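You operate a simulated robot arm through the tools that you are given. There is no shell and no other tool. Be economical: measure what you need, move in short steps, check, and stop when the job is done.

You run a simulated robot arm. Do the job below in one go: nothing can be reset, and whatever is moved stays where it is left.

Task
Free the mushroom button, reset, switch to AUTO, start the line, then stop it again.
Fine: use the blue reset button; let it run two to forty seconds; end with the stop button.

It is judged by the outcome, as a careful person would: the job done as asked, and still so three seconds after it is handed in. It fails if anything else is knocked over, pushed out of place, dropped, spilled or broken.

Robot
A 7-joint arm with a two-finger gripper, fixed in place. Base frame: the origin is at the foot of the arm, x ahead of it, y to its left, z up. Units: mm, degrees, N and s.
With the tool pointing down near the work surface it reaches from about 340 to 720 mm from the base axis. Its first joint turns from -66.0 to 66.0 degrees. Payload 2.45 kg.
Tool frame: the origin (TCP) lies between the finger pads and is the grasp point; the fingertips stand 26 mm ahead of it; z points along the fingers, y is the line along which they close. Largest opening 96 mm; the body of the gripper starts 69 mm behind the TCP.
Orientation is that of the tool frame in the base frame, as a unit quaternion [x, y, z, w]. With the fingers straight down and closing along the base's y, the tool's x points along the base's -x, its y along +y and its z along -z.

Tools
- The arm moves only by the tool arm_command. Its argument "motion" is a list of rows, each a list of 6 numbers: the shift along the tool's x, y, z in mm, then the turn, a rotation vector about the tool's x, y, z in degrees. In form: [[dx, dy, dz, ax, ay, az], ...]. A call has 1 to 8 rows; each row is the pose to reach, as a shift and turn from the pose commanded when the call began, along the tool's axes at that moment. "gripper" is the gripper command, from -1 (fully open) to 1 (shut), values between in proportion, set as the call begins (left out, the last holds). Rows are played at 5 a second. More than 50 mm and 8.6 degrees between two rows, or a gripper value outside its range, and nothing of the call is played. Where a pose cannot be reached the arm comes as near as it can. A force on the tool above 40 N (or 10 N above the force at the start of the call, whichever is more), or a blocked arm, ends the call early, and 0.2 s more pass. The fingers move at their own pace and stop on an object; they squeeze with about 39 N. The grip force told is the motor's: it shows also when the fingers shut on nothing. Time passes only in rows, and 0.2 s behind the last, so rows that repeat a pose let the fingers close. The reply holds the time, the measured pose of the TCP, the force on the tool along the base axes, the opening and the grip force, in the units named above and with some noise, with the torque about the TCP (base axes, N m) and any sound that the robot's microphone picked up.
- Cameras (640 x 400 px; columns grow to the right, rows downward): "scene" is fixed at [176, -394.1, 1442.7]; the picture's right is [0.70, -0.71, 0.00], its down [-0.28, -0.27, -0.92] and it looks along [0.65, 0.65, -0.39] (base axes); focal length 295 px, centre (320, 200). "wrist" rides on the gripper at [82, 3, -98] in the tool frame; the picture's right is [-0.04, 1.00, 0.00], its down [-0.73, -0.03, -0.68] and it looks along [-0.68, -0.03, 0.73] (tool axes); focal length 256 px, centre (320, 200). There is no depth. A picture from a camera that has moved, and an enlarged one, comes with that camera's place and axes in the base frame and with its lens.
- grab_frame(camera): a new picture of that camera. It takes no simulated time.
- close_up(camera, box): a new picture of the part [left, top, right, bottom] of that camera's present view, enlarged. It takes no simulated time.
- job_done(): hands the job in; it is judged then, once.

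Work in short steps. Places have to be worked out from the pictures, the camera data and where the tool is seen: move nearer, look again, correct. Check each grasp and each placing, and mend what went wrong. You have 120 turns and 84 pictures in all, those below and enlarged ones among them. Open the gripper and draw the arm clear of the work before you hand the job in, unless the task says otherwise; then end with one line.

The tools are called by a JSON object that holds its "method" and its "body". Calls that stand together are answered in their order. arm_command: Moves the arm, as the interface text tells. Its arguments: {"type":"object","properties":{"motion":{"type":"array","items":{"type":"array","items":{"type":"number"}}},"gripper":{"type":"number"}},"required":["motion"]} The other tools are called the same way: grab_frame (camera) takes a picture; close_up (camera, box) takes an enlarged picture of a part of a camera's view; job_done () hands the job in.

At the start:

```text
time: 0.0
tcp_pos: [432.1, -51.4, 1319.9]
tcp_rot: [0.0, 1.0, 0.0, 0.0]
contact_force: [0.2, 0.4, 0.2]
wrist_torque: [0.01, 0.01, 0.03]
width: 95.8
finger_force: 0.1
```

scene: 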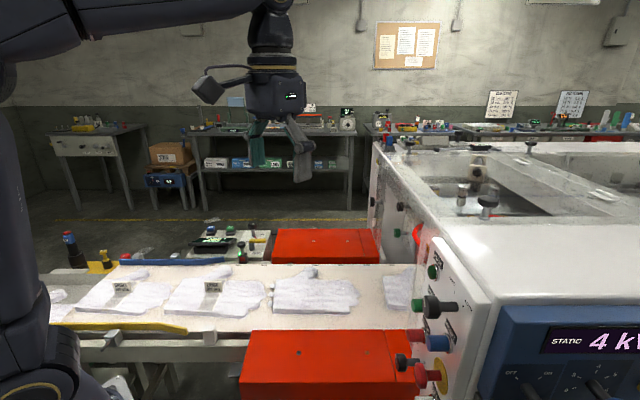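
wrist: 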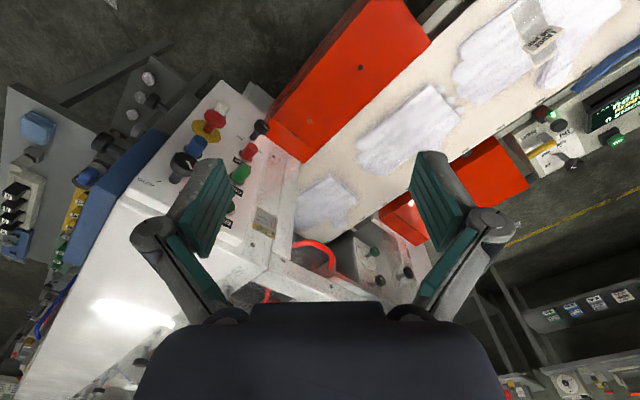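

The panel seems to be on the white machine's face, right-middle of the scene picture. I enlarge both views there.

{"method": "close_up", "body": {"camera": "scene", "box": [360, 210, 520, 400]}}

{"method": "close_up", "body": {"camera": "wrist", "box": [130, 80, 310, 260]}}

```text
2.11 times, centred on (440, 305) of scene
camera zoom: at [176.0, -394.1, 1442.7], right [0.7, -0.71, 0.0], down [-0.28, -0.27, -0.92], along [0.65, 0.65, -0.39], focal length 622 px, centre (67, -21)
```

zoom: 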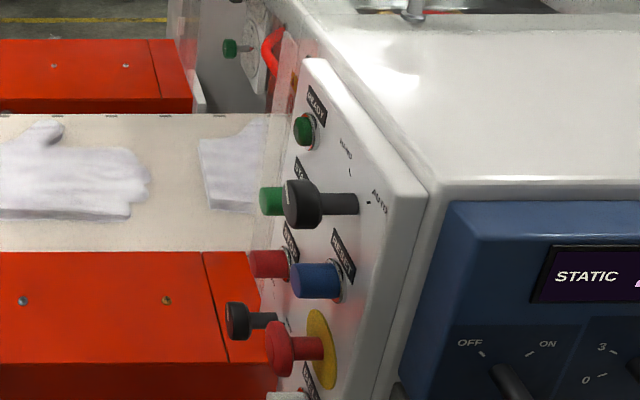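

```text
2.22 times, centred on (220, 170) of wrist
camera zoom: at [350.4, -47.7, 1418.5], right [0.04, 1.0, 0.0], down [0.73, -0.03, 0.68], along [0.68, -0.03, -0.73], focal length 569 px, centre (542, 267)
```

zoom: 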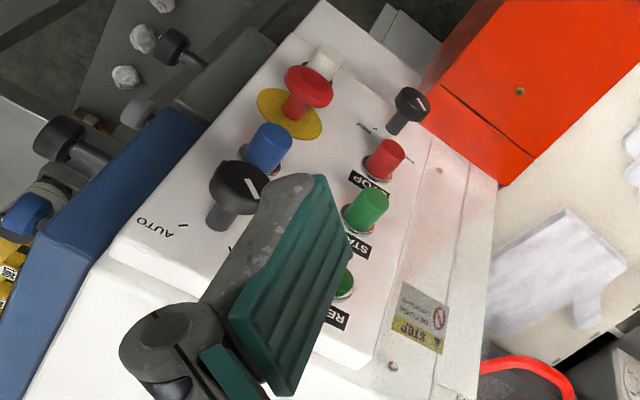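

Triangulation puts the panel upright, facing about (-0.7, 0.7, 0). Rough button tips: mushroom (562,-263,947), blue (565,-269,1029), start (627,-204,1029), stop (622,-205,955), selector (559,-260,1104). I start pitching the tool to horizontal, high and clear.

{"method": "arm_command", "body": {"motion": [[-5, 0, 0, 0, -8, 0], [-10, 0, 0, 0, -16, 0], [-15, 0, 0, 0, -24, 0], [-20, 0, 0, 0, -32, 0], [-25, 0, 0, 0, -40, 0], [-30, 0, 0, 0, -48, 0], [-35, 0, 0, 0, -56, 0], [-40, 0, 0, 0, -64, 0]]}}

```text
time: 1.8
tcp_pos: [473.0, -51.3, 1320.2]
tcp_rot: [-0.001, 0.847, 0.0, 0.531]
contact_force: [0.1, 0.9, 0.1]
wrist_torque: [0.01, 0.0, -0.02]
width: 96.0
finger_force: 0.1
```

Pitch is on track; the last 26° next.

{"method": "arm_command", "body": {"motion": [[0, 0, 0, 0, -8, 0], [0, 0, 0, 0, -16, 0], [0, 0, 0, 0, -22, 0], [0, 0, 0, 0, -26, 0]]}}

```text
time: 2.8
tcp_pos: [471.9, -52.2, 1319.5]
tcp_rot: [0.0, 0.707, 0.0, 0.708]
contact_force: [-0.8, -0.4, 0.4]
wrist_torque: [-0.01, -0.01, -0.01]
width: 96.0
finger_force: 0.1
```

Now yaw 45° toward the panel while lowering to about z 1100.

{"method": "arm_command", "body": {"motion": [[28, -3, -5, 6, 0, 0], [56, -6, -10, 12, 0, 0], [84, -9, -15, 18, 0, 0], [112, -12, -20, 24, 0, 0], [140, -15, -25, 30, 0, 0], [168, -18, -30, 36, 0, 0], [196, -21, -35, 42, 0, 0], [220, -23, -37, 45, 0, 0]]}}

{"method": "grab_frame", "body": {"camera": "wrist"}}

{"method": "grab_frame", "body": {"camera": "scene"}}

```text
time: 4.6
tcp_pos: [472.2, -57.4, 1095.4]
tcp_rot: [0.271, 0.653, -0.271, 0.654]
contact_force: [0.1, -0.7, 0.4]
wrist_torque: [0.0, -0.03, 0.0]
width: 96.0
finger_force: 0.0
out of reach, approached as far as the arm can: row 1, 2, 3, 4, 5, 6, 7, 8
```

```text
79 pictures are left
camera wrist: at [403.2, 16.2, 1013.5], right [0.71, 0.7, 0.04], down [-0.5, 0.46, 0.73], along [0.5, -0.54, 0.68], focal length 256 px, centre (320, 200)
```

wrist: 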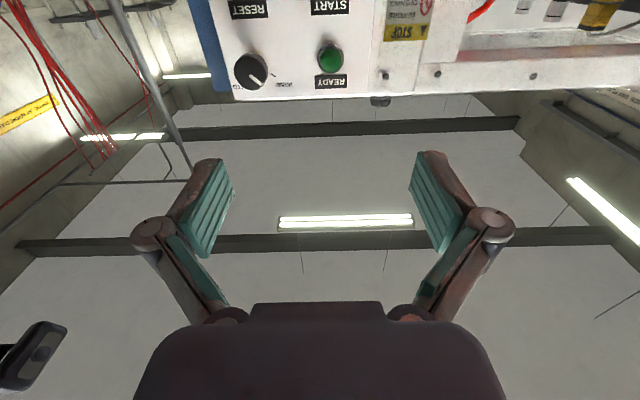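

```text
78 pictures are left
```

scene: 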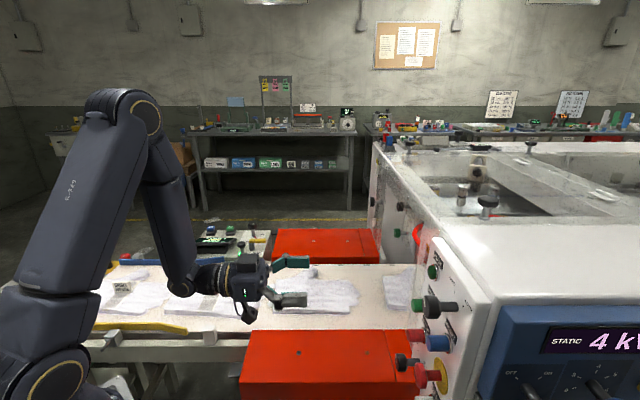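

Arm is clear. The low-mounted camera looks upward; I tilt the tool down 40° so the camera faces the panel squarely and I can read labels.

{"method": "arm_command", "body": {"motion": [[0, 0, 0, 0, 8, 0], [0, 0, 0, 0, 16, 0], [0, 0, 0, 0, 24, 0], [0, 0, 0, 0, 32, 0], [0, 0, 0, 0, 40, 0]]}}

{"method": "grab_frame", "body": {"camera": "wrist"}}

```text
time: 5.8
tcp_pos: [471.4, -57.2, 1093.3]
tcp_rot: [0.346, 0.838, -0.16, 0.391]
contact_force: [-0.1, -0.4, -0.7]
wrist_torque: [0.01, 0.05, 0.0]
width: 96.2
finger_force: 0.1
```

```text
77 pictures are left
camera wrist: at [382.5, 36.0, 1095.0], right [0.72, 0.69, 0.03], down [-0.05, 0.01, 1.0], along [0.69, -0.72, 0.05], focal length 256 px, centre (320, 200)
```

wrist: 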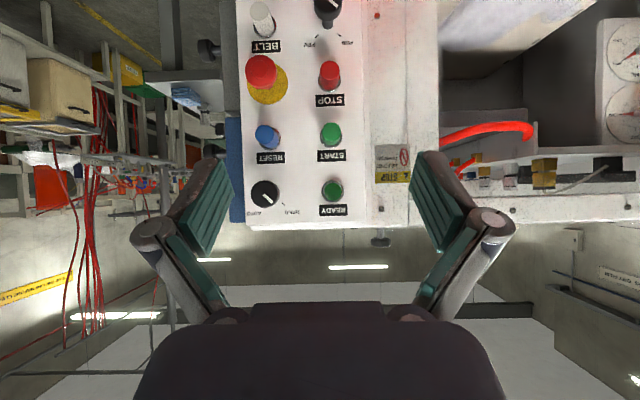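

Excellent: a nearly square view. Enlarging the panel.

{"method": "close_up", "body": {"camera": "wrist", "box": [225, 0, 385, 115]}}

{"method": "close_up", "body": {"camera": "wrist", "box": [225, 110, 385, 230]}}

```text
3.48 times, centred on (305, 58) of wrist
camera zoom: at [382.5, 36.0, 1095.0], right [0.72, 0.69, 0.03], down [-0.05, 0.01, 1.0], along [0.69, -0.72, 0.05], focal length 890 px, centre (372, 696)
```

zoom: 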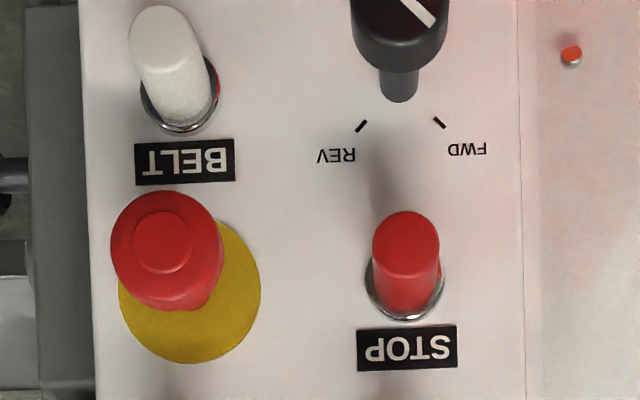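

```text
3.33 times, centred on (305, 170) of wrist
camera zoom: at [382.5, 36.0, 1095.0], right [0.72, 0.69, 0.03], down [-0.05, 0.01, 1.0], along [0.69, -0.72, 0.05], focal length 853 px, centre (370, 300)
```

zoom: 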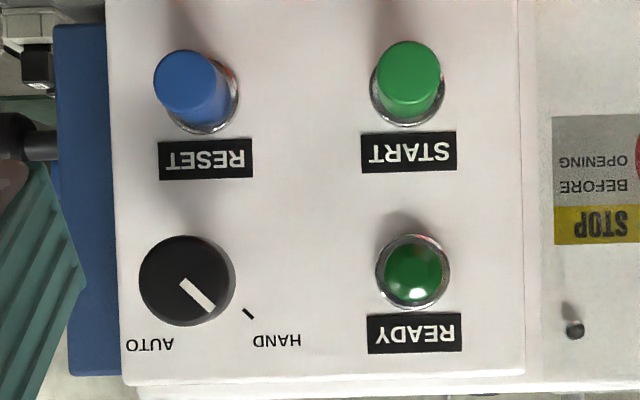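

Layout (upside down in view): READY lamp and selector at top, START and RESET in the next row, then STOP and the mushroom, then BELT and FWD/REV, which I leave alone. The selector points to HAND, so AUTO is 90° clockwise. I level the tool again.

{"method": "arm_command", "body": {"motion": [[0, 0, 0, 0, -8, 0], [0, 0, 0, 0, -16, 0], [0, 0, 0, 0, -24, 0], [0, 0, 0, 0, -32, 0], [0, 0, 0, 0, -40, 0]]}}

```text
time: 7.0
tcp_pos: [470.7, -57.2, 1094.8]
tcp_rot: [0.271, 0.653, -0.271, 0.654]
contact_force: [-0.1, -0.5, 0.4]
wrist_torque: [0.03, -0.02, -0.02]
width: 95.8
finger_force: 0.0
```

Now move in front of the mushroom with a standoff (target e=216, z=942, f=500, in panel axes).

{"method": "arm_command", "body": {"motion": [[25, -13, 21, 0, 0, 0], [51, -25, 42, 0, 0, 0], [77, -38, 63, 0, 0, 0], [102, -51, 85, 0, 0, 0], [128, -64, 106, 0, 0, 0], [153, -76, 127, 0, 0, 0]]}}

{"method": "grab_frame", "body": {"camera": "wrist"}}

{"method": "close_up", "body": {"camera": "scene", "box": [330, 200, 490, 400]}}

```text
time: 8.4
tcp_pos: [506.9, -202.2, 941.0]
tcp_rot: [0.271, 0.653, -0.27, 0.653]
contact_force: [-0.1, 0.0, 0.7]
wrist_torque: [-0.04, 0.05, -0.01]
width: 95.8
finger_force: 0.0
```

```text
74 pictures are left
camera wrist: at [439.4, -129.0, 859.1], right [0.71, 0.71, 0.04], down [-0.5, 0.46, 0.73], along [0.5, -0.54, 0.68], focal length 256 px, centre (320, 200)
```

wrist: 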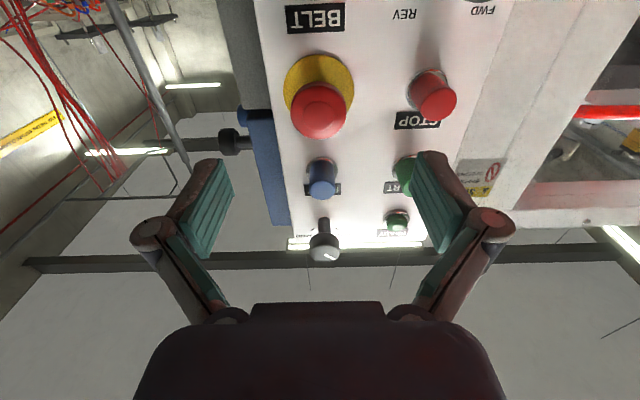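

```text
2.00 times, centred on (410, 300) of scene
camera zoom: at [176.0, -394.1, 1442.7], right [0.7, -0.71, 0.0], down [-0.28, -0.27, -0.92], along [0.65, 0.65, -0.39], focal length 591 px, centre (140, 0)
```

zoom: 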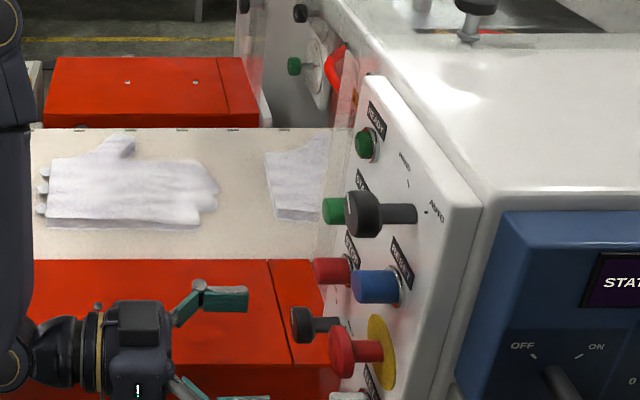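

Two-view check: mushroom head centre e≈214, z≈940, f≈573–598, with the panel face at f≈623. I advance to f≈584 so the fingers straddle the head.

{"method": "arm_command", "body": {"motion": [[0, -1, 25, 0, 0, 0], [1, -1, 50, 0, 0, 0], [1, -1, 70, 0, 0, 0], [1, -1, 83, 0, 0, 0]]}}

{"method": "grab_frame", "body": {"camera": "wrist"}}

{"method": "close_up", "body": {"camera": "scene", "box": [350, 250, 470, 400]}}

```text
time: 9.4
tcp_pos: [565.0, -260.9, 939.3]
tcp_rot: [0.27, 0.654, -0.271, 0.652]
contact_force: [-0.9, -0.3, 0.7]
wrist_torque: [0.0, -0.03, -0.02]
width: 95.9
finger_force: 0.0
```

```text
72 pictures are left
camera wrist: at [497.5, -188.1, 858.3], right [0.71, 0.71, 0.04], down [-0.5, 0.46, 0.73], along [0.5, -0.54, 0.68], focal length 256 px, centre (320, 200)
```

wrist: 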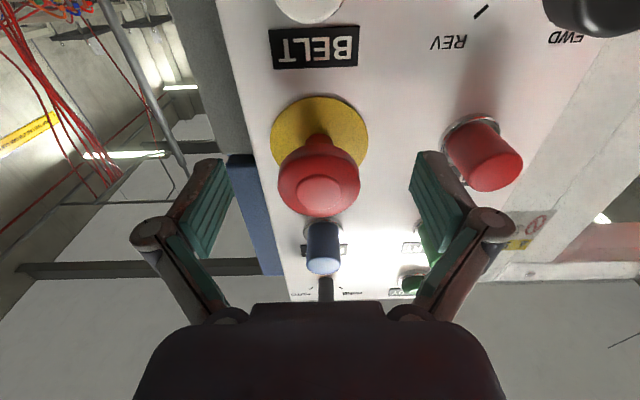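

```text
2.67 times, centred on (410, 325) of scene
camera zoom: at [176.0, -394.1, 1442.7], right [0.7, -0.71, 0.0], down [-0.28, -0.27, -0.92], along [0.65, 0.65, -0.39], focal length 787 px, centre (80, -133)
```

zoom: 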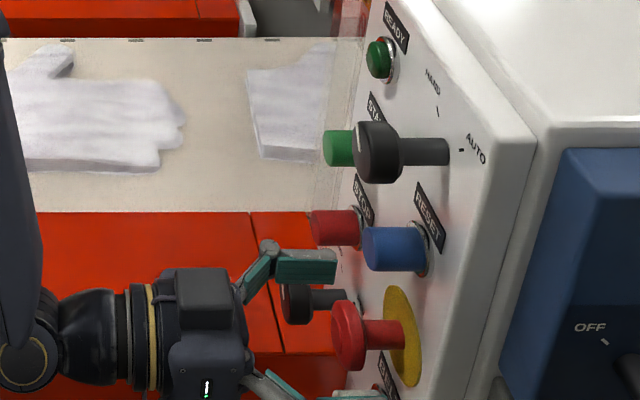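

The head sits between the pads, centred. Closing on it.

{"method": "arm_command", "body": {"motion": [[0, 0, 0, 0, 0, 0], [0, 0, 0, 0, 0, 0], [0, 0, 0, 0, 0, 0], [0, 0, 0, 0, 0, 0], [0, 0, 0, 0, 0, 0]], "gripper": 1}}

{"method": "grab_frame", "body": {"camera": "wrist"}}

```text
time: 10.6
tcp_pos: [565.5, -260.9, 939.2]
tcp_rot: [0.271, 0.653, -0.271, 0.653]
contact_force: [-4.0, 0.0, 0.3]
wrist_torque: [-0.03, -0.04, -0.01]
width: 39.6
finger_force: 44.8
```

```text
70 pictures are left
camera wrist: at [497.1, -188.2, 858.4], right [0.71, 0.71, 0.04], down [-0.5, 0.46, 0.73], along [0.5, -0.54, 0.68], focal length 256 px, centre (320, 200)
```

wrist: 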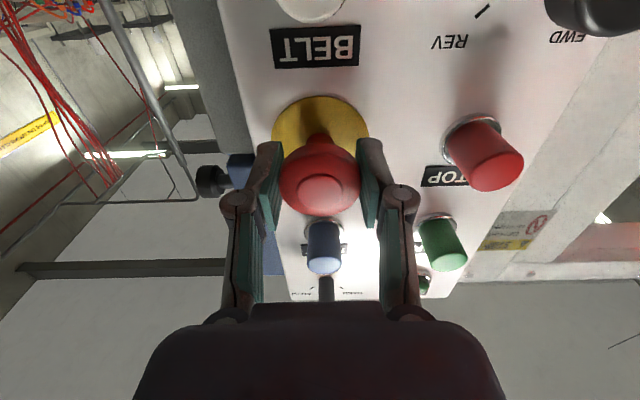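

Gripped at 39.6 mm. Twisting clockwise (as seen facing the panel).

{"method": "arm_command", "body": {"motion": [[0, 0, 0, 0, 0, 7], [0, 0, 0, 0, 0, 14], [0, 0, 0, 0, 0, 21], [0, 0, 0, 0, 0, 28], [0, 0, 0, 0, 0, 35]]}}

{"method": "grab_frame", "body": {"camera": "wrist"}}

```text
time: 11.8
tcp_pos: [565.1, -259.7, 939.0]
tcp_rot: [0.455, 0.541, -0.061, 0.704]
contact_force: [-7.1, 3.7, -0.3]
wrist_torque: [-0.07, -0.04, -0.15]
width: 39.6
finger_force: 45.1
```

```text
69 pictures are left
camera wrist: at [529.7, -154.9, 875.3], right [0.56, 0.56, 0.61], down [-0.8, 0.16, 0.58], along [0.23, -0.81, 0.54], focal length 256 px, centre (320, 200)
```

wrist: 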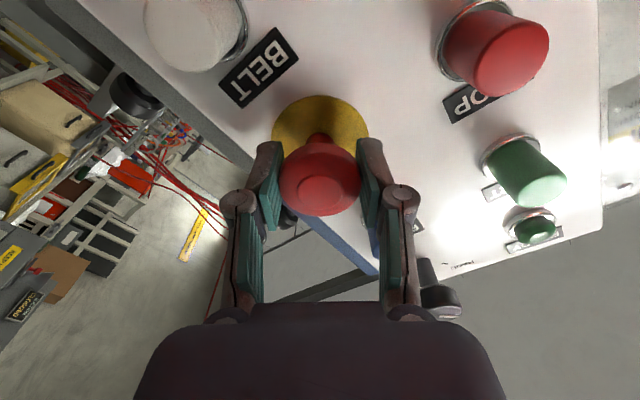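

Little torque and a slight outward push; no click yet. I twist further.

{"method": "arm_command", "body": {"motion": [[0, 0, 0, 0, 0, 7], [0, 0, 0, 0, 0, 14], [0, 0, 0, 0, 0, 21], [0, 0, 0, 0, 0, 28]]}}

{"method": "close_up", "body": {"camera": "scene", "box": [350, 250, 470, 400]}}

```text
time: 12.8
tcp_pos: [565.0, -260.8, 939.2]
tcp_rot: [0.573, 0.414, 0.112, 0.698]
contact_force: [-4.2, 4.0, -0.7]
wrist_torque: [-0.42, 0.31, -0.09]
width: 39.4
finger_force: 45.1
```

```text
2.67 times, centred on (410, 325) of scene
camera zoom: at [176.0, -394.0, 1442.8], right [0.7, -0.71, 0.0], down [-0.28, -0.27, -0.92], along [0.65, 0.65, -0.39], focal length 787 px, centre (80, -133)
```

zoom: 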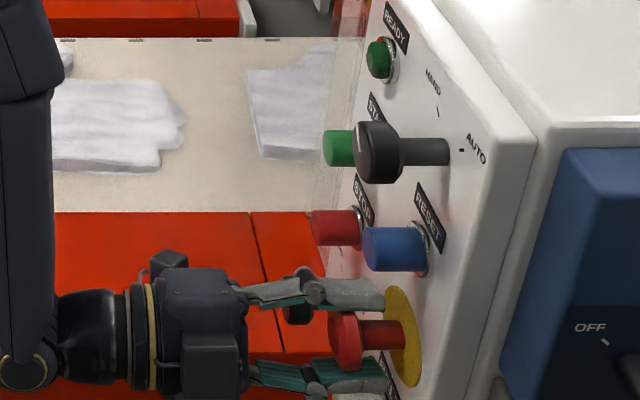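

Torque of about 0.5 N·m now resists: the twist has met its stop, and the head pushes outward. I back off a few mm to let it come out.

{"method": "arm_command", "body": {"motion": [[0, 0, -3, 0, 0, 0], [0, 0, -6, 0, 0, 0], [0, 0, -6, 0, 0, 0]]}}

{"method": "close_up", "body": {"camera": "scene", "box": [350, 250, 470, 400]}}

```text
time: 13.6
tcp_pos: [560.9, -257.3, 939.2]
tcp_rot: [0.572, 0.415, 0.111, 0.699]
contact_force: [15.7, -13.2, -6.5]
wrist_torque: [0.14, 0.16, 0.3]
width: 39.4
finger_force: 45.0
```

```text
2.67 times, centred on (410, 325) of scene
camera zoom: at [176.6, -394.6, 1442.5], right [0.7, -0.71, 0.0], down [-0.28, -0.27, -0.92], along [0.65, 0.65, -0.39], focal length 787 px, centre (80, -133)
```

zoom: 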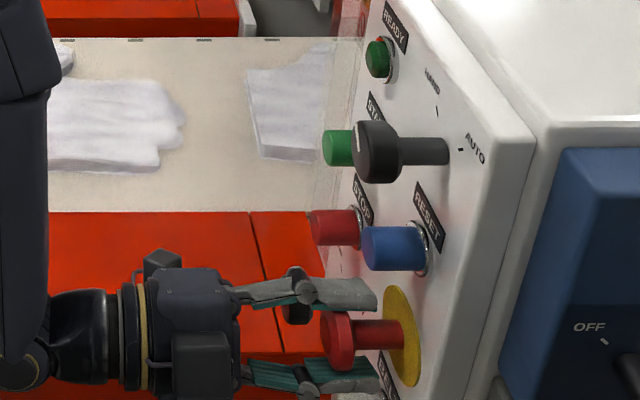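

The head came out ~6 mm and now resists at ~20 N. I open partway (about 60 mm) and see whether it stays out.

{"method": "arm_command", "body": {"motion": [[0, 0, 0, 0, 0, 0], [0, 0, 0, 0, 0, 0], [0, 0, 0, 0, 0, 0]], "gripper": -0.25}}

{"method": "close_up", "body": {"camera": "scene", "box": [350, 250, 470, 400]}}

```text
time: 14.4
tcp_pos: [560.4, -257.0, 940.2]
tcp_rot: [0.572, 0.416, 0.111, 0.698]
contact_force: [0.1, -0.3, -0.3]
wrist_torque: [0.02, 0.01, 0.02]
width: 60.1
finger_force: 0.0
```

```text
2.67 times, centred on (410, 325) of scene
camera zoom: at [176.0, -394.1, 1442.7], right [0.7, -0.71, 0.0], down [-0.28, -0.27, -0.92], along [0.65, 0.65, -0.39], focal length 787 px, centre (80, -133)
```

zoom: 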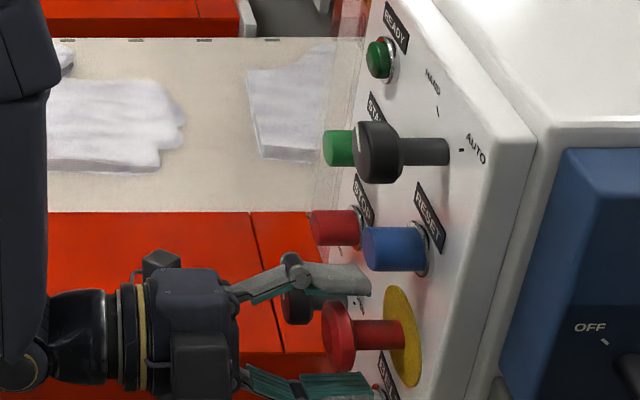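

It stays ~6 mm further out with hands off: freed. I back away straight.

{"method": "arm_command", "body": {"motion": [[0, 0, -25, 0, 0, 0], [0, 0, -50, 0, 0, 0], [0, 0, -75, 0, 0, 0]]}}

{"method": "arm_command", "body": {"motion": [[0, 0, 0, 0, 0, -8], [0, 0, 0, 0, 0, -16], [0, 0, 0, 0, 0, -24], [0, 0, 0, 0, 0, -32], [0, 0, 0, 0, 0, -40], [0, 0, 0, 0, 0, -48], [0, 0, 0, 0, 0, -56], [0, 0, 0, 0, 0, -63]], "gripper": 1}}

{"method": "grab_frame", "body": {"camera": "wrist"}}

```text
time: 15.2
tcp_pos: [507.7, -204.8, 940.0]
tcp_rot: [0.572, 0.416, 0.11, 0.698]
contact_force: [0.6, -0.2, -1.0]
wrist_torque: [0.0, 0.01, 0.02]
width: 60.0
finger_force: 0.0
```

```text
time: 17.0
tcp_pos: [508.4, -203.5, 940.5]
tcp_rot: [0.269, 0.654, -0.271, 0.653]
contact_force: [0.3, -1.3, 0.4]
wrist_torque: [0.02, -0.03, 0.06]
width: 0.1
finger_force: 28.5
```

```text
65 pictures are left
camera wrist: at [439.8, -130.8, 858.5], right [0.71, 0.71, 0.04], down [-0.5, 0.46, 0.73], along [0.5, -0.54, 0.68], focal length 256 px, centre (320, 200)
```

wrist: 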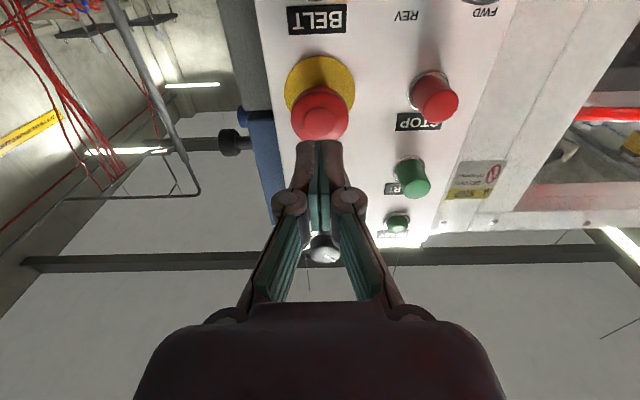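

Fingers shut. Moving up in front of the blue RESET (e 214, z 1020), stopping ~13 mm short of its cap.

{"method": "arm_command", "body": {"motion": [[-40, -1, 0, 0, 0, 0], [-80, -1.5, 0, 0, 0, 0], [-80, -1.5, 25, 0, 0, 0], [-80, -1.5, 46, 0, 0, 0]]}}

{"method": "grab_frame", "body": {"camera": "wrist"}}

{"method": "close_up", "body": {"camera": "scene", "box": [350, 210, 470, 360]}}

```text
time: 18.0
tcp_pos: [541.4, -236.3, 1019.1]
tcp_rot: [0.27, 0.654, -0.27, 0.653]
contact_force: [-0.5, 0.1, 0.2]
wrist_torque: [0.02, 0.02, 0.0]
width: 0.0
finger_force: 28.4
```

```text
64 pictures are left
camera wrist: at [472.5, -164.4, 938.4], right [0.71, 0.71, 0.04], down [-0.5, 0.46, 0.73], along [0.5, -0.54, 0.68], focal length 256 px, centre (320, 200)
```

wrist: 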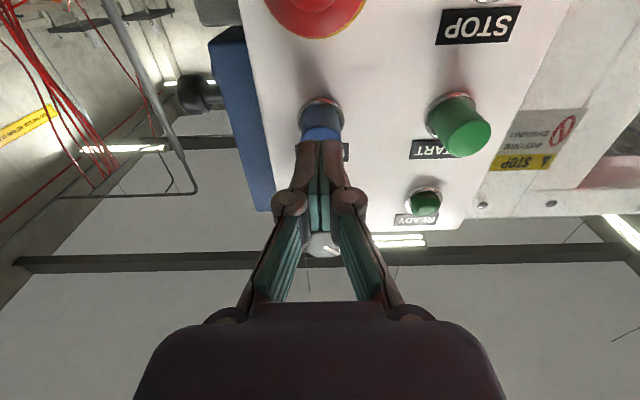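

```text
2.67 times, centred on (410, 285) of scene
camera zoom: at [176.0, -394.1, 1442.7], right [0.7, -0.71, 0.0], down [-0.28, -0.27, -0.92], along [0.65, 0.65, -0.39], focal length 787 px, centre (80, -27)
```

zoom: 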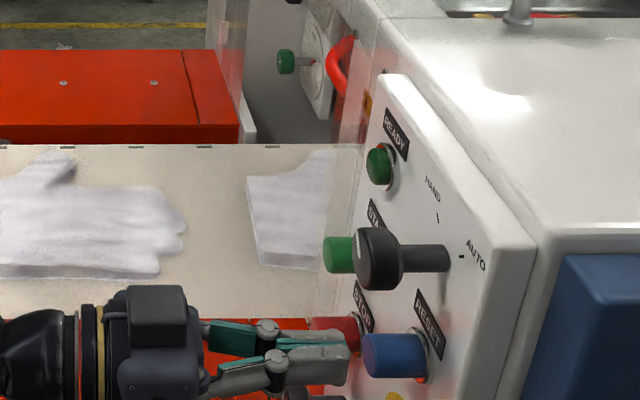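

Aligned with the blue cap. Pressing in small steps.

{"method": "arm_command", "body": {"motion": [[0, 0, 8, 0, 0, 0], [0, 0, 12, 0, 0, 0], [0, 0, 15, 0, 0, 0], [0, 0, 18, 0, 0, 0], [0, 0, 20, 0, 0, 0], [0, 0, 20, 0, 0, 0]]}}

{"method": "close_up", "body": {"camera": "scene", "box": [350, 210, 470, 360]}}

```text
time: 19.4
tcp_pos: [554.3, -251.8, 1019.7]
tcp_rot: [0.271, 0.653, -0.271, 0.653]
contact_force: [0.0, 1.9, 0.4]
wrist_torque: [-0.02, 0.01, 0.04]
width: 0.1
finger_force: 28.5
heard: click
```

```text
2.67 times, centred on (410, 285) of scene
camera zoom: at [176.0, -394.1, 1442.8], right [0.7, -0.71, 0.0], down [-0.28, -0.27, -0.92], along [0.65, 0.65, -0.39], focal length 787 px, centre (80, -27)
```

zoom: 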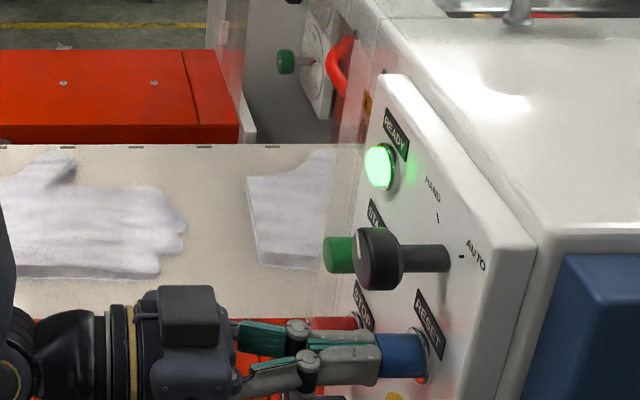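

Click, and READY lit: reset done. Back off, rise to the selector height (z≈1099), open and pre-roll −42°.

{"method": "arm_command", "body": {"motion": [[0, 0, -30, 0, 0, 0], [0, 0, -70, 0, 0, 0], [-40, 0, -75, 0, 0, 0], [-79, 0, -75, 0, 0, 0]]}}

{"method": "arm_command", "body": {"motion": [[0, 0, 0, 0, 0, -7], [0, 0, 0, 0, 0, -14], [0, 0, 0, 0, 0, -21], [0, 0, 0, 0, 0, -28], [0, 0, 0, 0, 0, -35], [0, 0, 0, 0, 0, -42]], "gripper": -0.6}}

{"method": "grab_frame", "body": {"camera": "wrist"}}

{"method": "close_up", "body": {"camera": "scene", "box": [350, 210, 470, 360]}}

```text
time: 20.4
tcp_pos: [501.4, -197.9, 1099.4]
tcp_rot: [0.27, 0.654, -0.27, 0.653]
contact_force: [-0.5, 0.1, 0.7]
wrist_torque: [0.02, 0.0, -0.02]
width: 0.0
finger_force: 28.6
```

```text
time: 21.8
tcp_pos: [500.1, -196.5, 1098.3]
tcp_rot: [0.018, 0.707, -0.487, 0.512]
contact_force: [-0.4, 0.3, -0.2]
wrist_torque: [-0.01, -0.01, -0.01]
width: 76.7
finger_force: 0.1
```

```text
61 pictures are left
camera wrist: at [393.5, -164.8, 1036.2], right [0.54, 0.54, -0.64], down [-0.15, 0.81, 0.56], along [0.83, -0.21, 0.52], focal length 256 px, centre (320, 200)
```

wrist: 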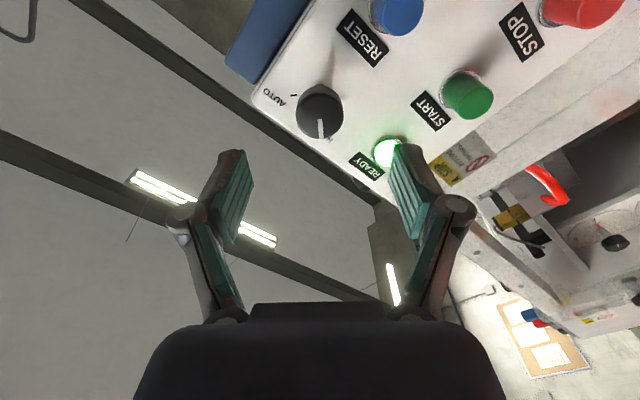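

```text
2.67 times, centred on (410, 285) of scene
camera zoom: at [176.0, -394.1, 1442.7], right [0.7, -0.71, 0.0], down [-0.28, -0.27, -0.92], along [0.65, 0.65, -0.39], focal length 787 px, centre (80, -27)
```

zoom: 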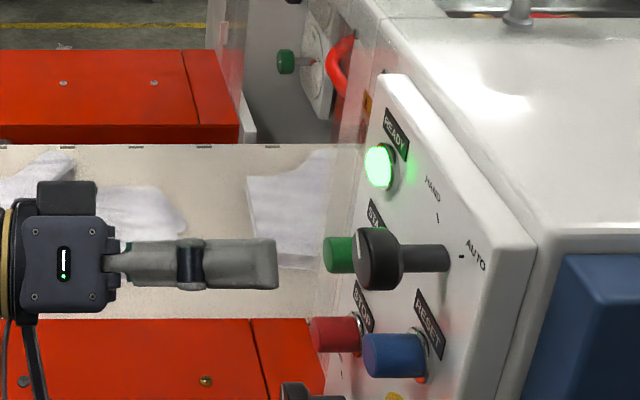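

Knob is ~4 mm off along tool x. Correct and advance so the pads straddle the knob head (f 573–597).

{"method": "arm_command", "body": {"motion": [[4, -1, 20, 0, 0, 0], [4, -1, 45, 0, 0, 0], [4, -1, 70, 0, 0, 0], [4, -1, 90, 0, 0, 0]]}}

{"method": "grab_frame", "body": {"camera": "wrist"}}

{"method": "close_up", "body": {"camera": "scene", "box": [350, 210, 470, 360]}}

```text
time: 22.8
tcp_pos: [562.3, -263.8, 1096.6]
tcp_rot: [0.018, 0.707, -0.487, 0.513]
contact_force: [0.2, 1.0, -0.1]
wrist_torque: [0.01, -0.02, -0.01]
width: 77.0
finger_force: 0.0
```

```text
59 pictures are left
camera wrist: at [454.4, -230.5, 1034.3], right [0.54, 0.54, -0.64], down [-0.15, 0.81, 0.56], along [0.83, -0.21, 0.52], focal length 256 px, centre (320, 200)
```

wrist: 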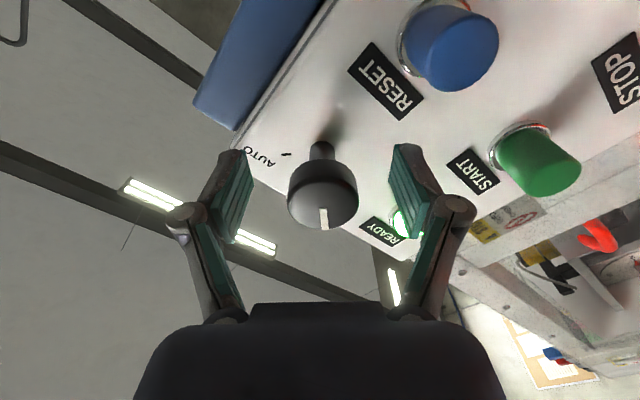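

```text
2.67 times, centred on (410, 285) of scene
camera zoom: at [176.0, -394.1, 1442.7], right [0.7, -0.71, 0.0], down [-0.28, -0.27, -0.92], along [0.65, 0.65, -0.39], focal length 787 px, centre (80, -27)
```

zoom: 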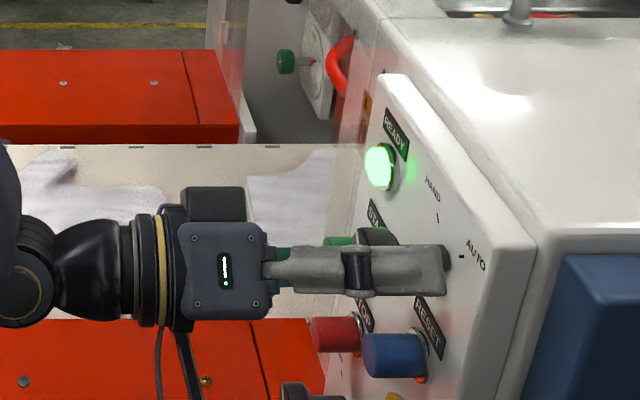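

Knob is centred between the pads. Closing.

{"method": "arm_command", "body": {"motion": [[0, 0, 0, 0, 0, 0], [0, 0, 0, 0, 0, 0], [0, 0, 0, 0, 0, 0], [0, 0, 0, 0, 0, 0]], "gripper": 1}}

{"method": "arm_command", "body": {"motion": [[0, 0, 0, 0, 0, 8], [0, 0, 0, 0, 0, 16], [0, 0, 0, 0, 0, 24], [0, 0, 0, 0, 0, 32], [0, 0, 0, 0, 0, 40], [0, 0, 0, 0, 0, 48], [0, 0, 0, 0, 0, 56]]}}

{"method": "grab_frame", "body": {"camera": "wrist"}}

```text
time: 23.8
tcp_pos: [562.0, -262.4, 1095.2]
tcp_rot: [0.019, 0.707, -0.485, 0.513]
contact_force: [4.7, 1.8, -5.9]
wrist_torque: [0.02, 0.09, 0.05]
width: 33.9
finger_force: 42.9
```

```text
time: 25.4
tcp_pos: [564.5, -260.0, 1094.8]
tcp_rot: [0.345, 0.618, -0.184, 0.681]
contact_force: [21.0, 18.6, -15.7]
wrist_torque: [-0.08, 0.17, 0.14]
width: 34.5
finger_force: 45.0
```

```text
57 pictures are left
camera wrist: at [510.1, -173.6, 1017.6], right [0.67, 0.69, 0.28], down [-0.63, 0.32, 0.71], along [0.39, -0.65, 0.65], focal length 256 px, centre (320, 200)
```

wrist: 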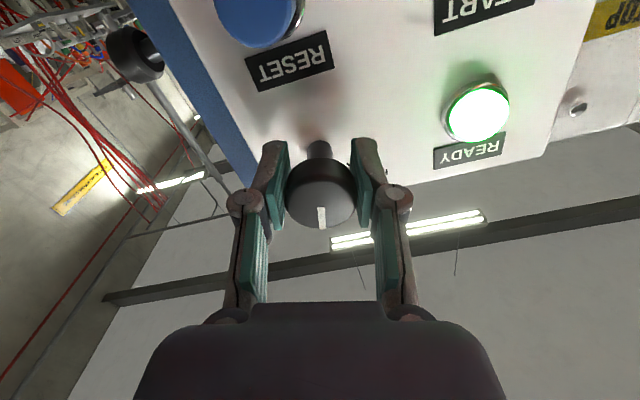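

The knob turns with the gripper, but side force ~28 N toward +e shows a small axis offset. I shift ~2.5 mm to relieve it and see.

{"method": "arm_command", "body": {"motion": [[1, 1, 0, 0, 0, 0], [2, 2, 0, 0, 0, 0], [2, 2, 0, 0, 0, 0]]}}

```text
time: 26.2
tcp_pos: [565.1, -259.4, 1094.3]
tcp_rot: [0.346, 0.617, -0.186, 0.682]
contact_force: [15.2, 15.6, -3.0]
wrist_torque: [0.51, 0.68, 0.42]
width: 34.2
finger_force: 45.3
```

Easing but still ~21 N along +e; shift 2 mm more, then turn another 20°.

{"method": "arm_command", "body": {"motion": [[0, 2, 0, 0, 0, 0], [0.5, 2.5, 0, 0, 0, 6], [0.5, 2.5, 0, 0, 0, 13], [0.5, 2.5, 0, 0, 0, 20], [0.5, 2.5, 0, 0, 0, 20]]}}

{"method": "grab_frame", "body": {"camera": "wrist"}}

```text
time: 27.4
tcp_pos: [565.3, -258.5, 1096.4]
tcp_rot: [0.447, 0.546, -0.065, 0.705]
contact_force: [3.9, 25.1, 5.4]
wrist_torque: [-0.56, -0.46, -0.25]
width: 34.2
finger_force: 45.0
```

```text
56 pictures are left
camera wrist: at [530.2, -154.3, 1030.5], right [0.57, 0.57, 0.59], down [-0.79, 0.17, 0.59], along [0.24, -0.8, 0.55], focal length 256 px, centre (320, 200)
```

wrist: 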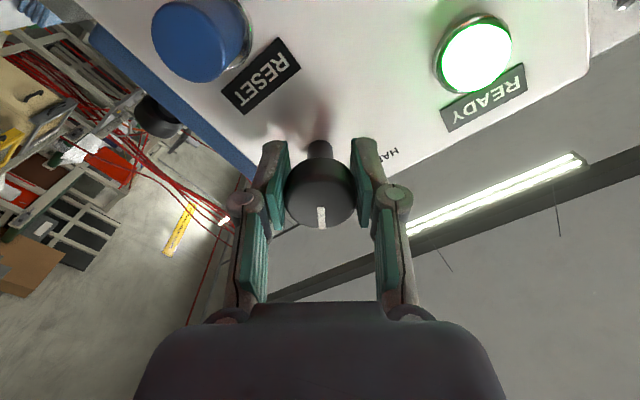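

76° turned so far; finish to ~92° with another small relieving shift.

{"method": "arm_command", "body": {"motion": [[1, 1.6, -1.5, 0, 0, 0], [1, 1.6, -1.5, 0, 0, 6], [1, 1.6, -1.5, 0, 0, 12], [1, 1.6, -1.5, 0, 0, 16], [1, 1.6, -1.5, 0, 0, 16]]}}

{"method": "close_up", "body": {"camera": "scene", "box": [350, 210, 470, 360]}}

```text
time: 28.6
tcp_pos: [568.0, -257.2, 1095.6]
tcp_rot: [0.521, 0.477, 0.032, 0.708]
contact_force: [20.0, 6.5, 14.8]
wrist_torque: [-0.56, 0.46, 0.13]
width: 34.1
finger_force: 45.0
```

```text
2.67 times, centred on (410, 285) of scene
camera zoom: at [176.5, -393.8, 1442.8], right [0.7, -0.71, 0.0], down [-0.28, -0.27, -0.92], along [0.65, 0.65, -0.39], focal length 787 px, centre (80, -27)
```

zoom: 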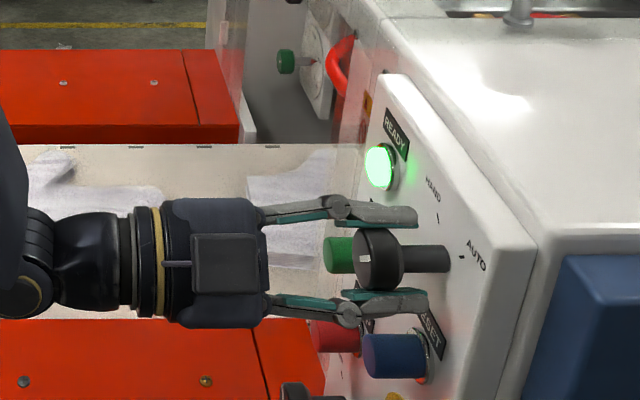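

90° turned with torque rising at the end. Release partway and check the pointer.

{"method": "arm_command", "body": {"motion": [[0, 0, 0, 0, 0, 0], [0, 0, 0, 0, 0, 0], [0, 0, -25, 0, 0, 0], [0, 0, -55, 0, 0, 0], [0, 0, -80, 0, 0, 0]], "gripper": -0.4}}

{"method": "grab_frame", "body": {"camera": "wrist"}}

{"method": "close_up", "body": {"camera": "scene", "box": [350, 210, 470, 360]}}

```text
time: 29.8
tcp_pos: [508.9, -202.3, 1095.7]
tcp_rot: [0.522, 0.477, 0.031, 0.706]
contact_force: [-0.3, -0.2, 0.4]
wrist_torque: [0.01, -0.02, 0.0]
width: 67.2
finger_force: 0.1
```

```text
54 pictures are left
camera wrist: at [484.8, -85.7, 1046.0], right [0.43, 0.43, 0.79], down [-0.89, 0.07, 0.45], along [0.14, -0.9, 0.42], focal length 256 px, centre (320, 200)
```

wrist: 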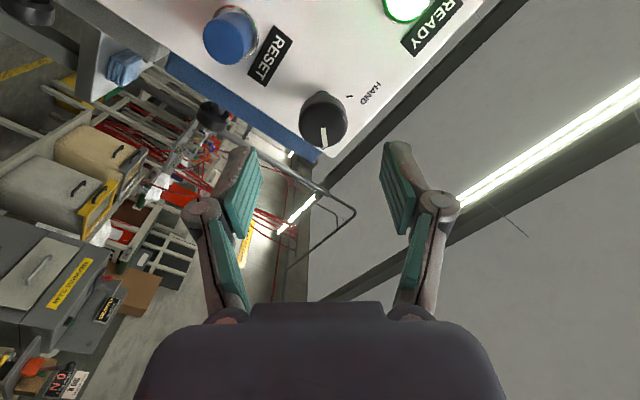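

```text
2.67 times, centred on (410, 285) of scene
camera zoom: at [176.0, -394.2, 1442.7], right [0.7, -0.71, 0.0], down [-0.28, -0.27, -0.92], along [0.65, 0.65, -0.39], focal length 787 px, centre (80, -27)
```

zoom: 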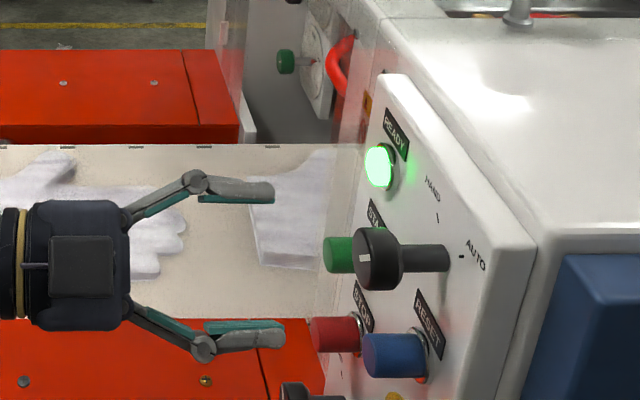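

Pointer ~90° from HAND, at AUTO. Roll the tool back level with fingers shut, then look at the selector.

{"method": "arm_command", "body": {"motion": [[0, 0, 0, 0, 0, -8], [0, 0, 0, 0, 0, -16], [0, 0, 0, 0, 0, -24], [0, 0, 0, 0, 0, -32], [0, 0, 0, 0, 0, -40], [0, 0, 0, 0, 0, -48], [0, 0, 0, 0, 0, -48]], "gripper": 1}}

{"method": "close_up", "body": {"camera": "wrist", "box": [220, 0, 440, 140]}}

```text
time: 31.4
tcp_pos: [509.7, -202.7, 1094.1]
tcp_rot: [0.282, 0.649, -0.259, 0.658]
contact_force: [0.0, 0.9, 0.4]
wrist_torque: [0.0, 0.0, 0.0]
width: 0.0
finger_force: 28.2
```

```text
2.86 times, centred on (330, 70) of wrist
camera zoom: at [443.0, -127.2, 1014.2], right [0.71, 0.71, 0.07], down [-0.52, 0.44, 0.73], along [0.48, -0.55, 0.68], focal length 731 px, centre (291, 571)
```

zoom: 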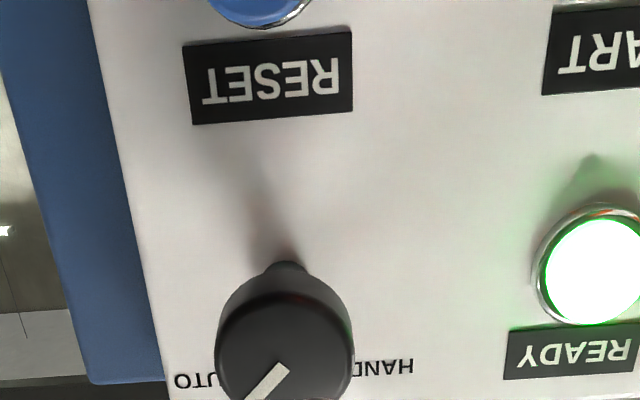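

Pointer clearly on AUTO. Now to START (e 303, z 1019), staying back until alongside.

{"method": "arm_command", "body": {"motion": [[26, 28, 0, 0, 0, 0], [52, 56, 0, 0, 0, 0], [78, 83, 0, 0, 0, -1], [78, 83, 25, 0, 0, -2], [78, 83, 45, 0, 0, -2]]}}

{"method": "grab_frame", "body": {"camera": "wrist"}}

{"method": "close_up", "body": {"camera": "scene", "box": [350, 210, 470, 360]}}

```text
time: 32.6
tcp_pos: [602.0, -171.7, 1019.3]
tcp_rot: [0.271, 0.653, -0.271, 0.653]
contact_force: [0.2, 0.0, 0.2]
wrist_torque: [-0.01, -0.01, 0.04]
width: 0.0
finger_force: 28.1
```

```text
51 pictures are left
camera wrist: at [533.8, -99.9, 938.9], right [0.71, 0.71, 0.04], down [-0.5, 0.46, 0.73], along [0.5, -0.54, 0.68], focal length 256 px, centre (320, 200)
```

wrist: 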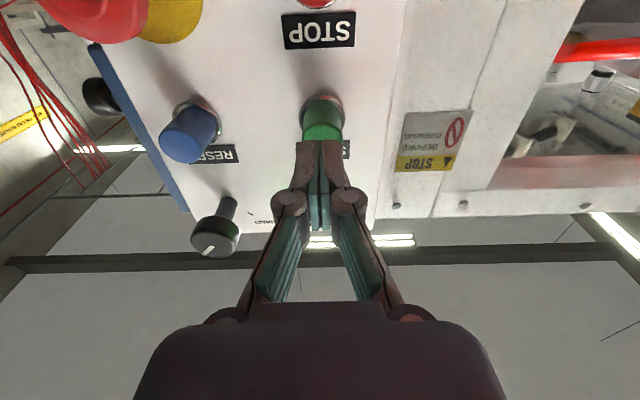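

```text
2.67 times, centred on (410, 285) of scene
camera zoom: at [176.1, -394.1, 1442.7], right [0.7, -0.71, 0.0], down [-0.28, -0.27, -0.92], along [0.65, 0.65, -0.39], focal length 787 px, centre (80, -27)
```

zoom: 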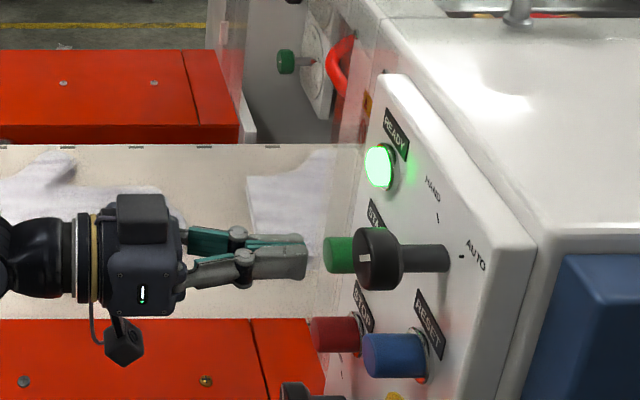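

Aligned with START. Press the same ~20 mm and come back out in one call.

{"method": "arm_command", "body": {"motion": [[0, 0, 8, 0, 0, 0], [0, 0, 13, 0, 0, 0], [0, 0, 17, 0, 0, 0], [0, 0, 20, 0, 0, 0], [0, 0, 22, 0, 0, 0], [0, 0, 22, 0, 0, 0], [0, 0, 0, 0, 0, 0], [0, 0, -30, 0, 0, 0]]}}

{"method": "grab_frame", "body": {"camera": "scene"}}

{"method": "grab_frame", "body": {"camera": "wrist"}}

```text
time: 34.4
tcp_pos: [580.2, -152.4, 1020.4]
tcp_rot: [0.27, 0.653, -0.271, 0.653]
contact_force: [0.1, 0.7, 0.2]
wrist_torque: [0.02, 0.01, -0.01]
width: 0.0
finger_force: 28.2
heard: click
```

```text
49 pictures are left
```

scene: 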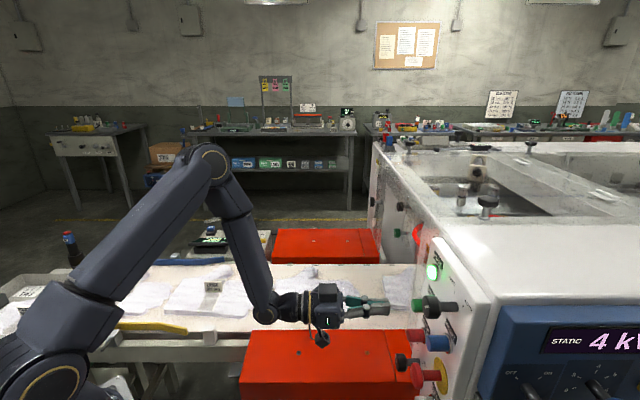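

```text
48 pictures are left
camera wrist: at [512.1, -79.8, 938.5], right [0.71, 0.71, 0.04], down [-0.5, 0.46, 0.73], along [0.5, -0.54, 0.68], focal length 256 px, centre (320, 200)
```

wrist: 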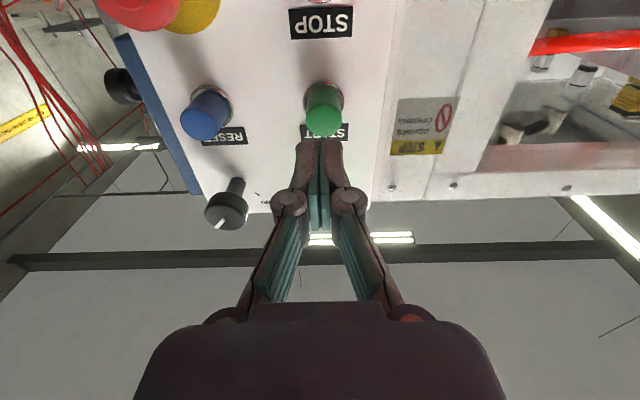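

Click heard. I check whether the line actually runs (belt motion, BELT lamp) while moving down in front of STOP (z 938).

{"method": "arm_command", "body": {"motion": [[28, 0, 0, 0, 0, 0], [56, 0, 0, 0, 0, 0], [82, 0, 0, 0, 0, 0]]}}

{"method": "grab_frame", "body": {"camera": "scene"}}

{"method": "grab_frame", "body": {"camera": "wrist"}}

```text
time: 35.2
tcp_pos: [579.7, -151.6, 937.6]
tcp_rot: [0.271, 0.653, -0.271, 0.653]
contact_force: [-0.3, 0.2, 0.8]
wrist_torque: [0.02, -0.04, 0.03]
width: 0.0
finger_force: 28.5
```

```text
47 pictures are left
```

scene: 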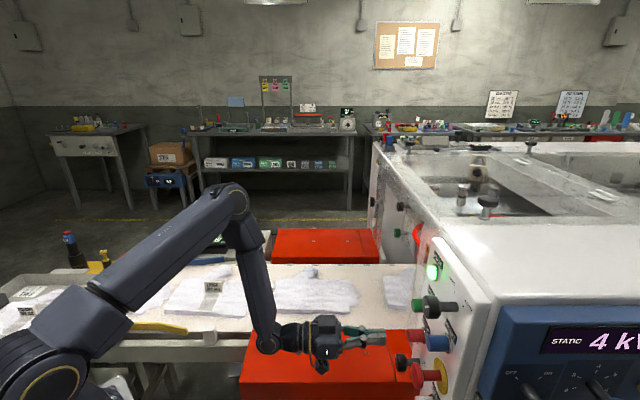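

```text
46 pictures are left
camera wrist: at [512.1, -78.9, 857.1], right [0.71, 0.71, 0.04], down [-0.5, 0.46, 0.73], along [0.5, -0.54, 0.68], focal length 256 px, centre (320, 200)
```

wrist: 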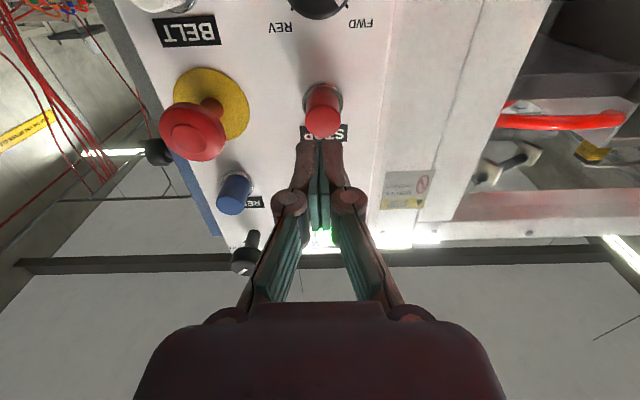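

The gloves haven't visibly moved yet. Checking lamps more closely.

{"method": "close_up", "body": {"camera": "wrist", "box": [120, 0, 390, 160]}}

{"method": "close_up", "body": {"camera": "scene", "box": [370, 230, 490, 400]}}

```text
2.37 times, centred on (255, 80) of wrist
camera zoom: at [512.1, -78.9, 857.1], right [0.71, 0.71, 0.04], down [-0.5, 0.46, 0.73], along [0.5, -0.54, 0.68], focal length 607 px, centre (474, 484)
```

zoom: 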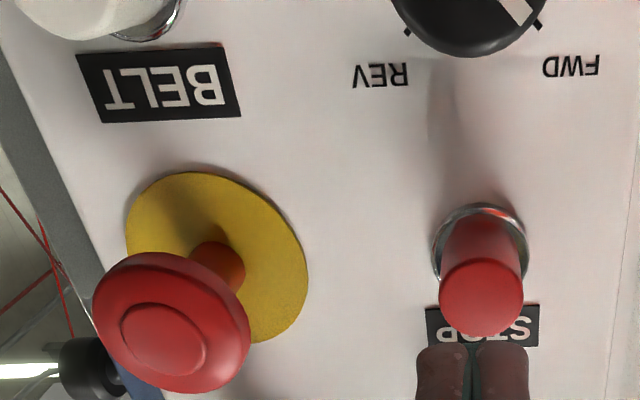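

```text
2.35 times, centred on (430, 315) of scene
camera zoom: at [176.0, -394.1, 1442.7], right [0.7, -0.71, 0.0], down [-0.28, -0.27, -0.92], along [0.65, 0.65, -0.39], focal length 695 px, centre (61, -71)
```

zoom: 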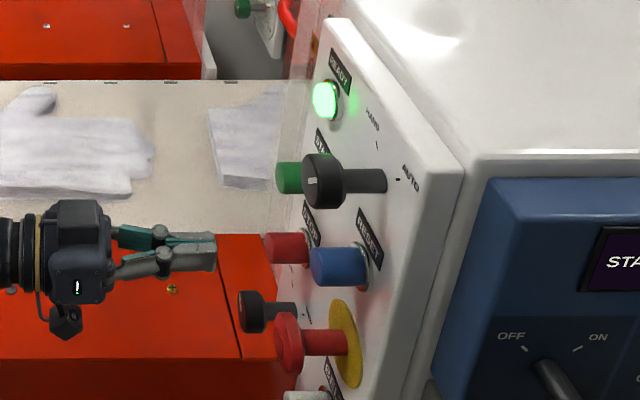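

No motion seen yet; maybe there is a start-up delay. Wait a second and look again.

{"method": "arm_command", "body": {"motion": [[0, 0, 0, 0, 0, 0], [0, 0, 0, 0, 0, 0], [0, 0, 0, 0, 0, 0], [0, 0, 0, 0, 0, 0], [0, 0, 0, 0, 0, 0]]}}

{"method": "close_up", "body": {"camera": "scene", "box": [240, 210, 480, 400]}}

{"method": "close_up", "body": {"camera": "scene", "box": [0, 220, 240, 400]}}

```text
time: 36.4
tcp_pos: [580.0, -151.9, 937.8]
tcp_rot: [0.271, 0.653, -0.271, 0.653]
contact_force: [0.6, 0.1, -0.2]
wrist_torque: [-0.03, -0.04, -0.01]
width: 0.0
finger_force: 28.4
```

```text
2.11 times, centred on (360, 305) of scene
camera zoom: at [176.0, -394.1, 1442.7], right [0.7, -0.71, 0.0], down [-0.28, -0.27, -0.92], along [0.65, 0.65, -0.39], focal length 622 px, centre (236, -21)
```

zoom: 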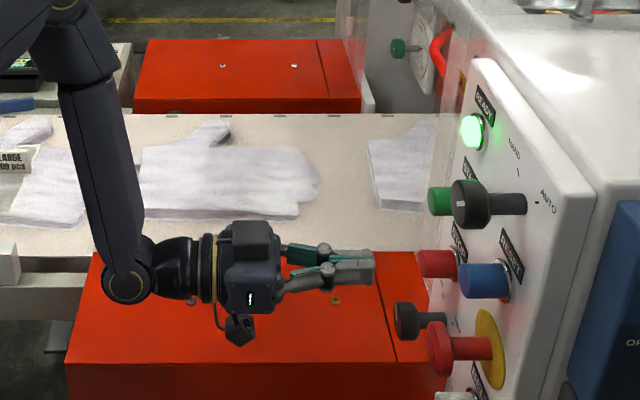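

```text
2.22 times, centred on (120, 310) of scene
camera zoom: at [176.0, -394.1, 1442.7], right [0.7, -0.71, 0.0], down [-0.28, -0.27, -0.92], along [0.65, 0.65, -0.39], focal length 656 px, centre (764, -44)
```

zoom: 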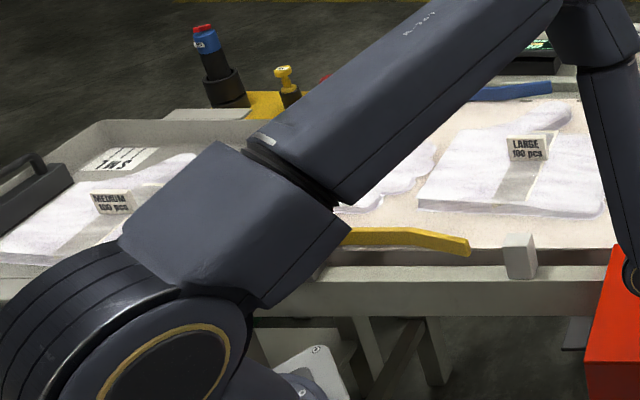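

The "table" of gloves may not be the belt indicator. I tilt the camera 16° to view the BELT lamp.

{"method": "arm_command", "body": {"motion": [[0, 0, 0, 0, 8, 0], [0, 0, 0, 0, 16, 0]]}}

{"method": "close_up", "body": {"camera": "wrist", "box": [110, 0, 390, 200]}}

```text
time: 37.0
tcp_pos: [580.9, -152.0, 937.9]
tcp_rot: [0.306, 0.738, -0.23, 0.556]
contact_force: [0.4, 0.1, 0.4]
wrist_torque: [0.0, 0.0, 0.0]
width: 0.1
finger_force: 28.2
```

```text
2.00 times, centred on (250, 100) of wrist
camera zoom: at [498.8, -65.6, 887.7], right [0.71, 0.7, 0.04], down [-0.34, 0.3, 0.89], along [0.61, -0.65, 0.45], focal length 512 px, centre (460, 400)
```

zoom: 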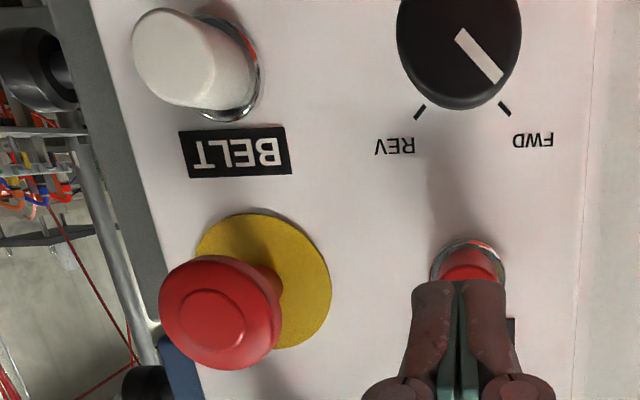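

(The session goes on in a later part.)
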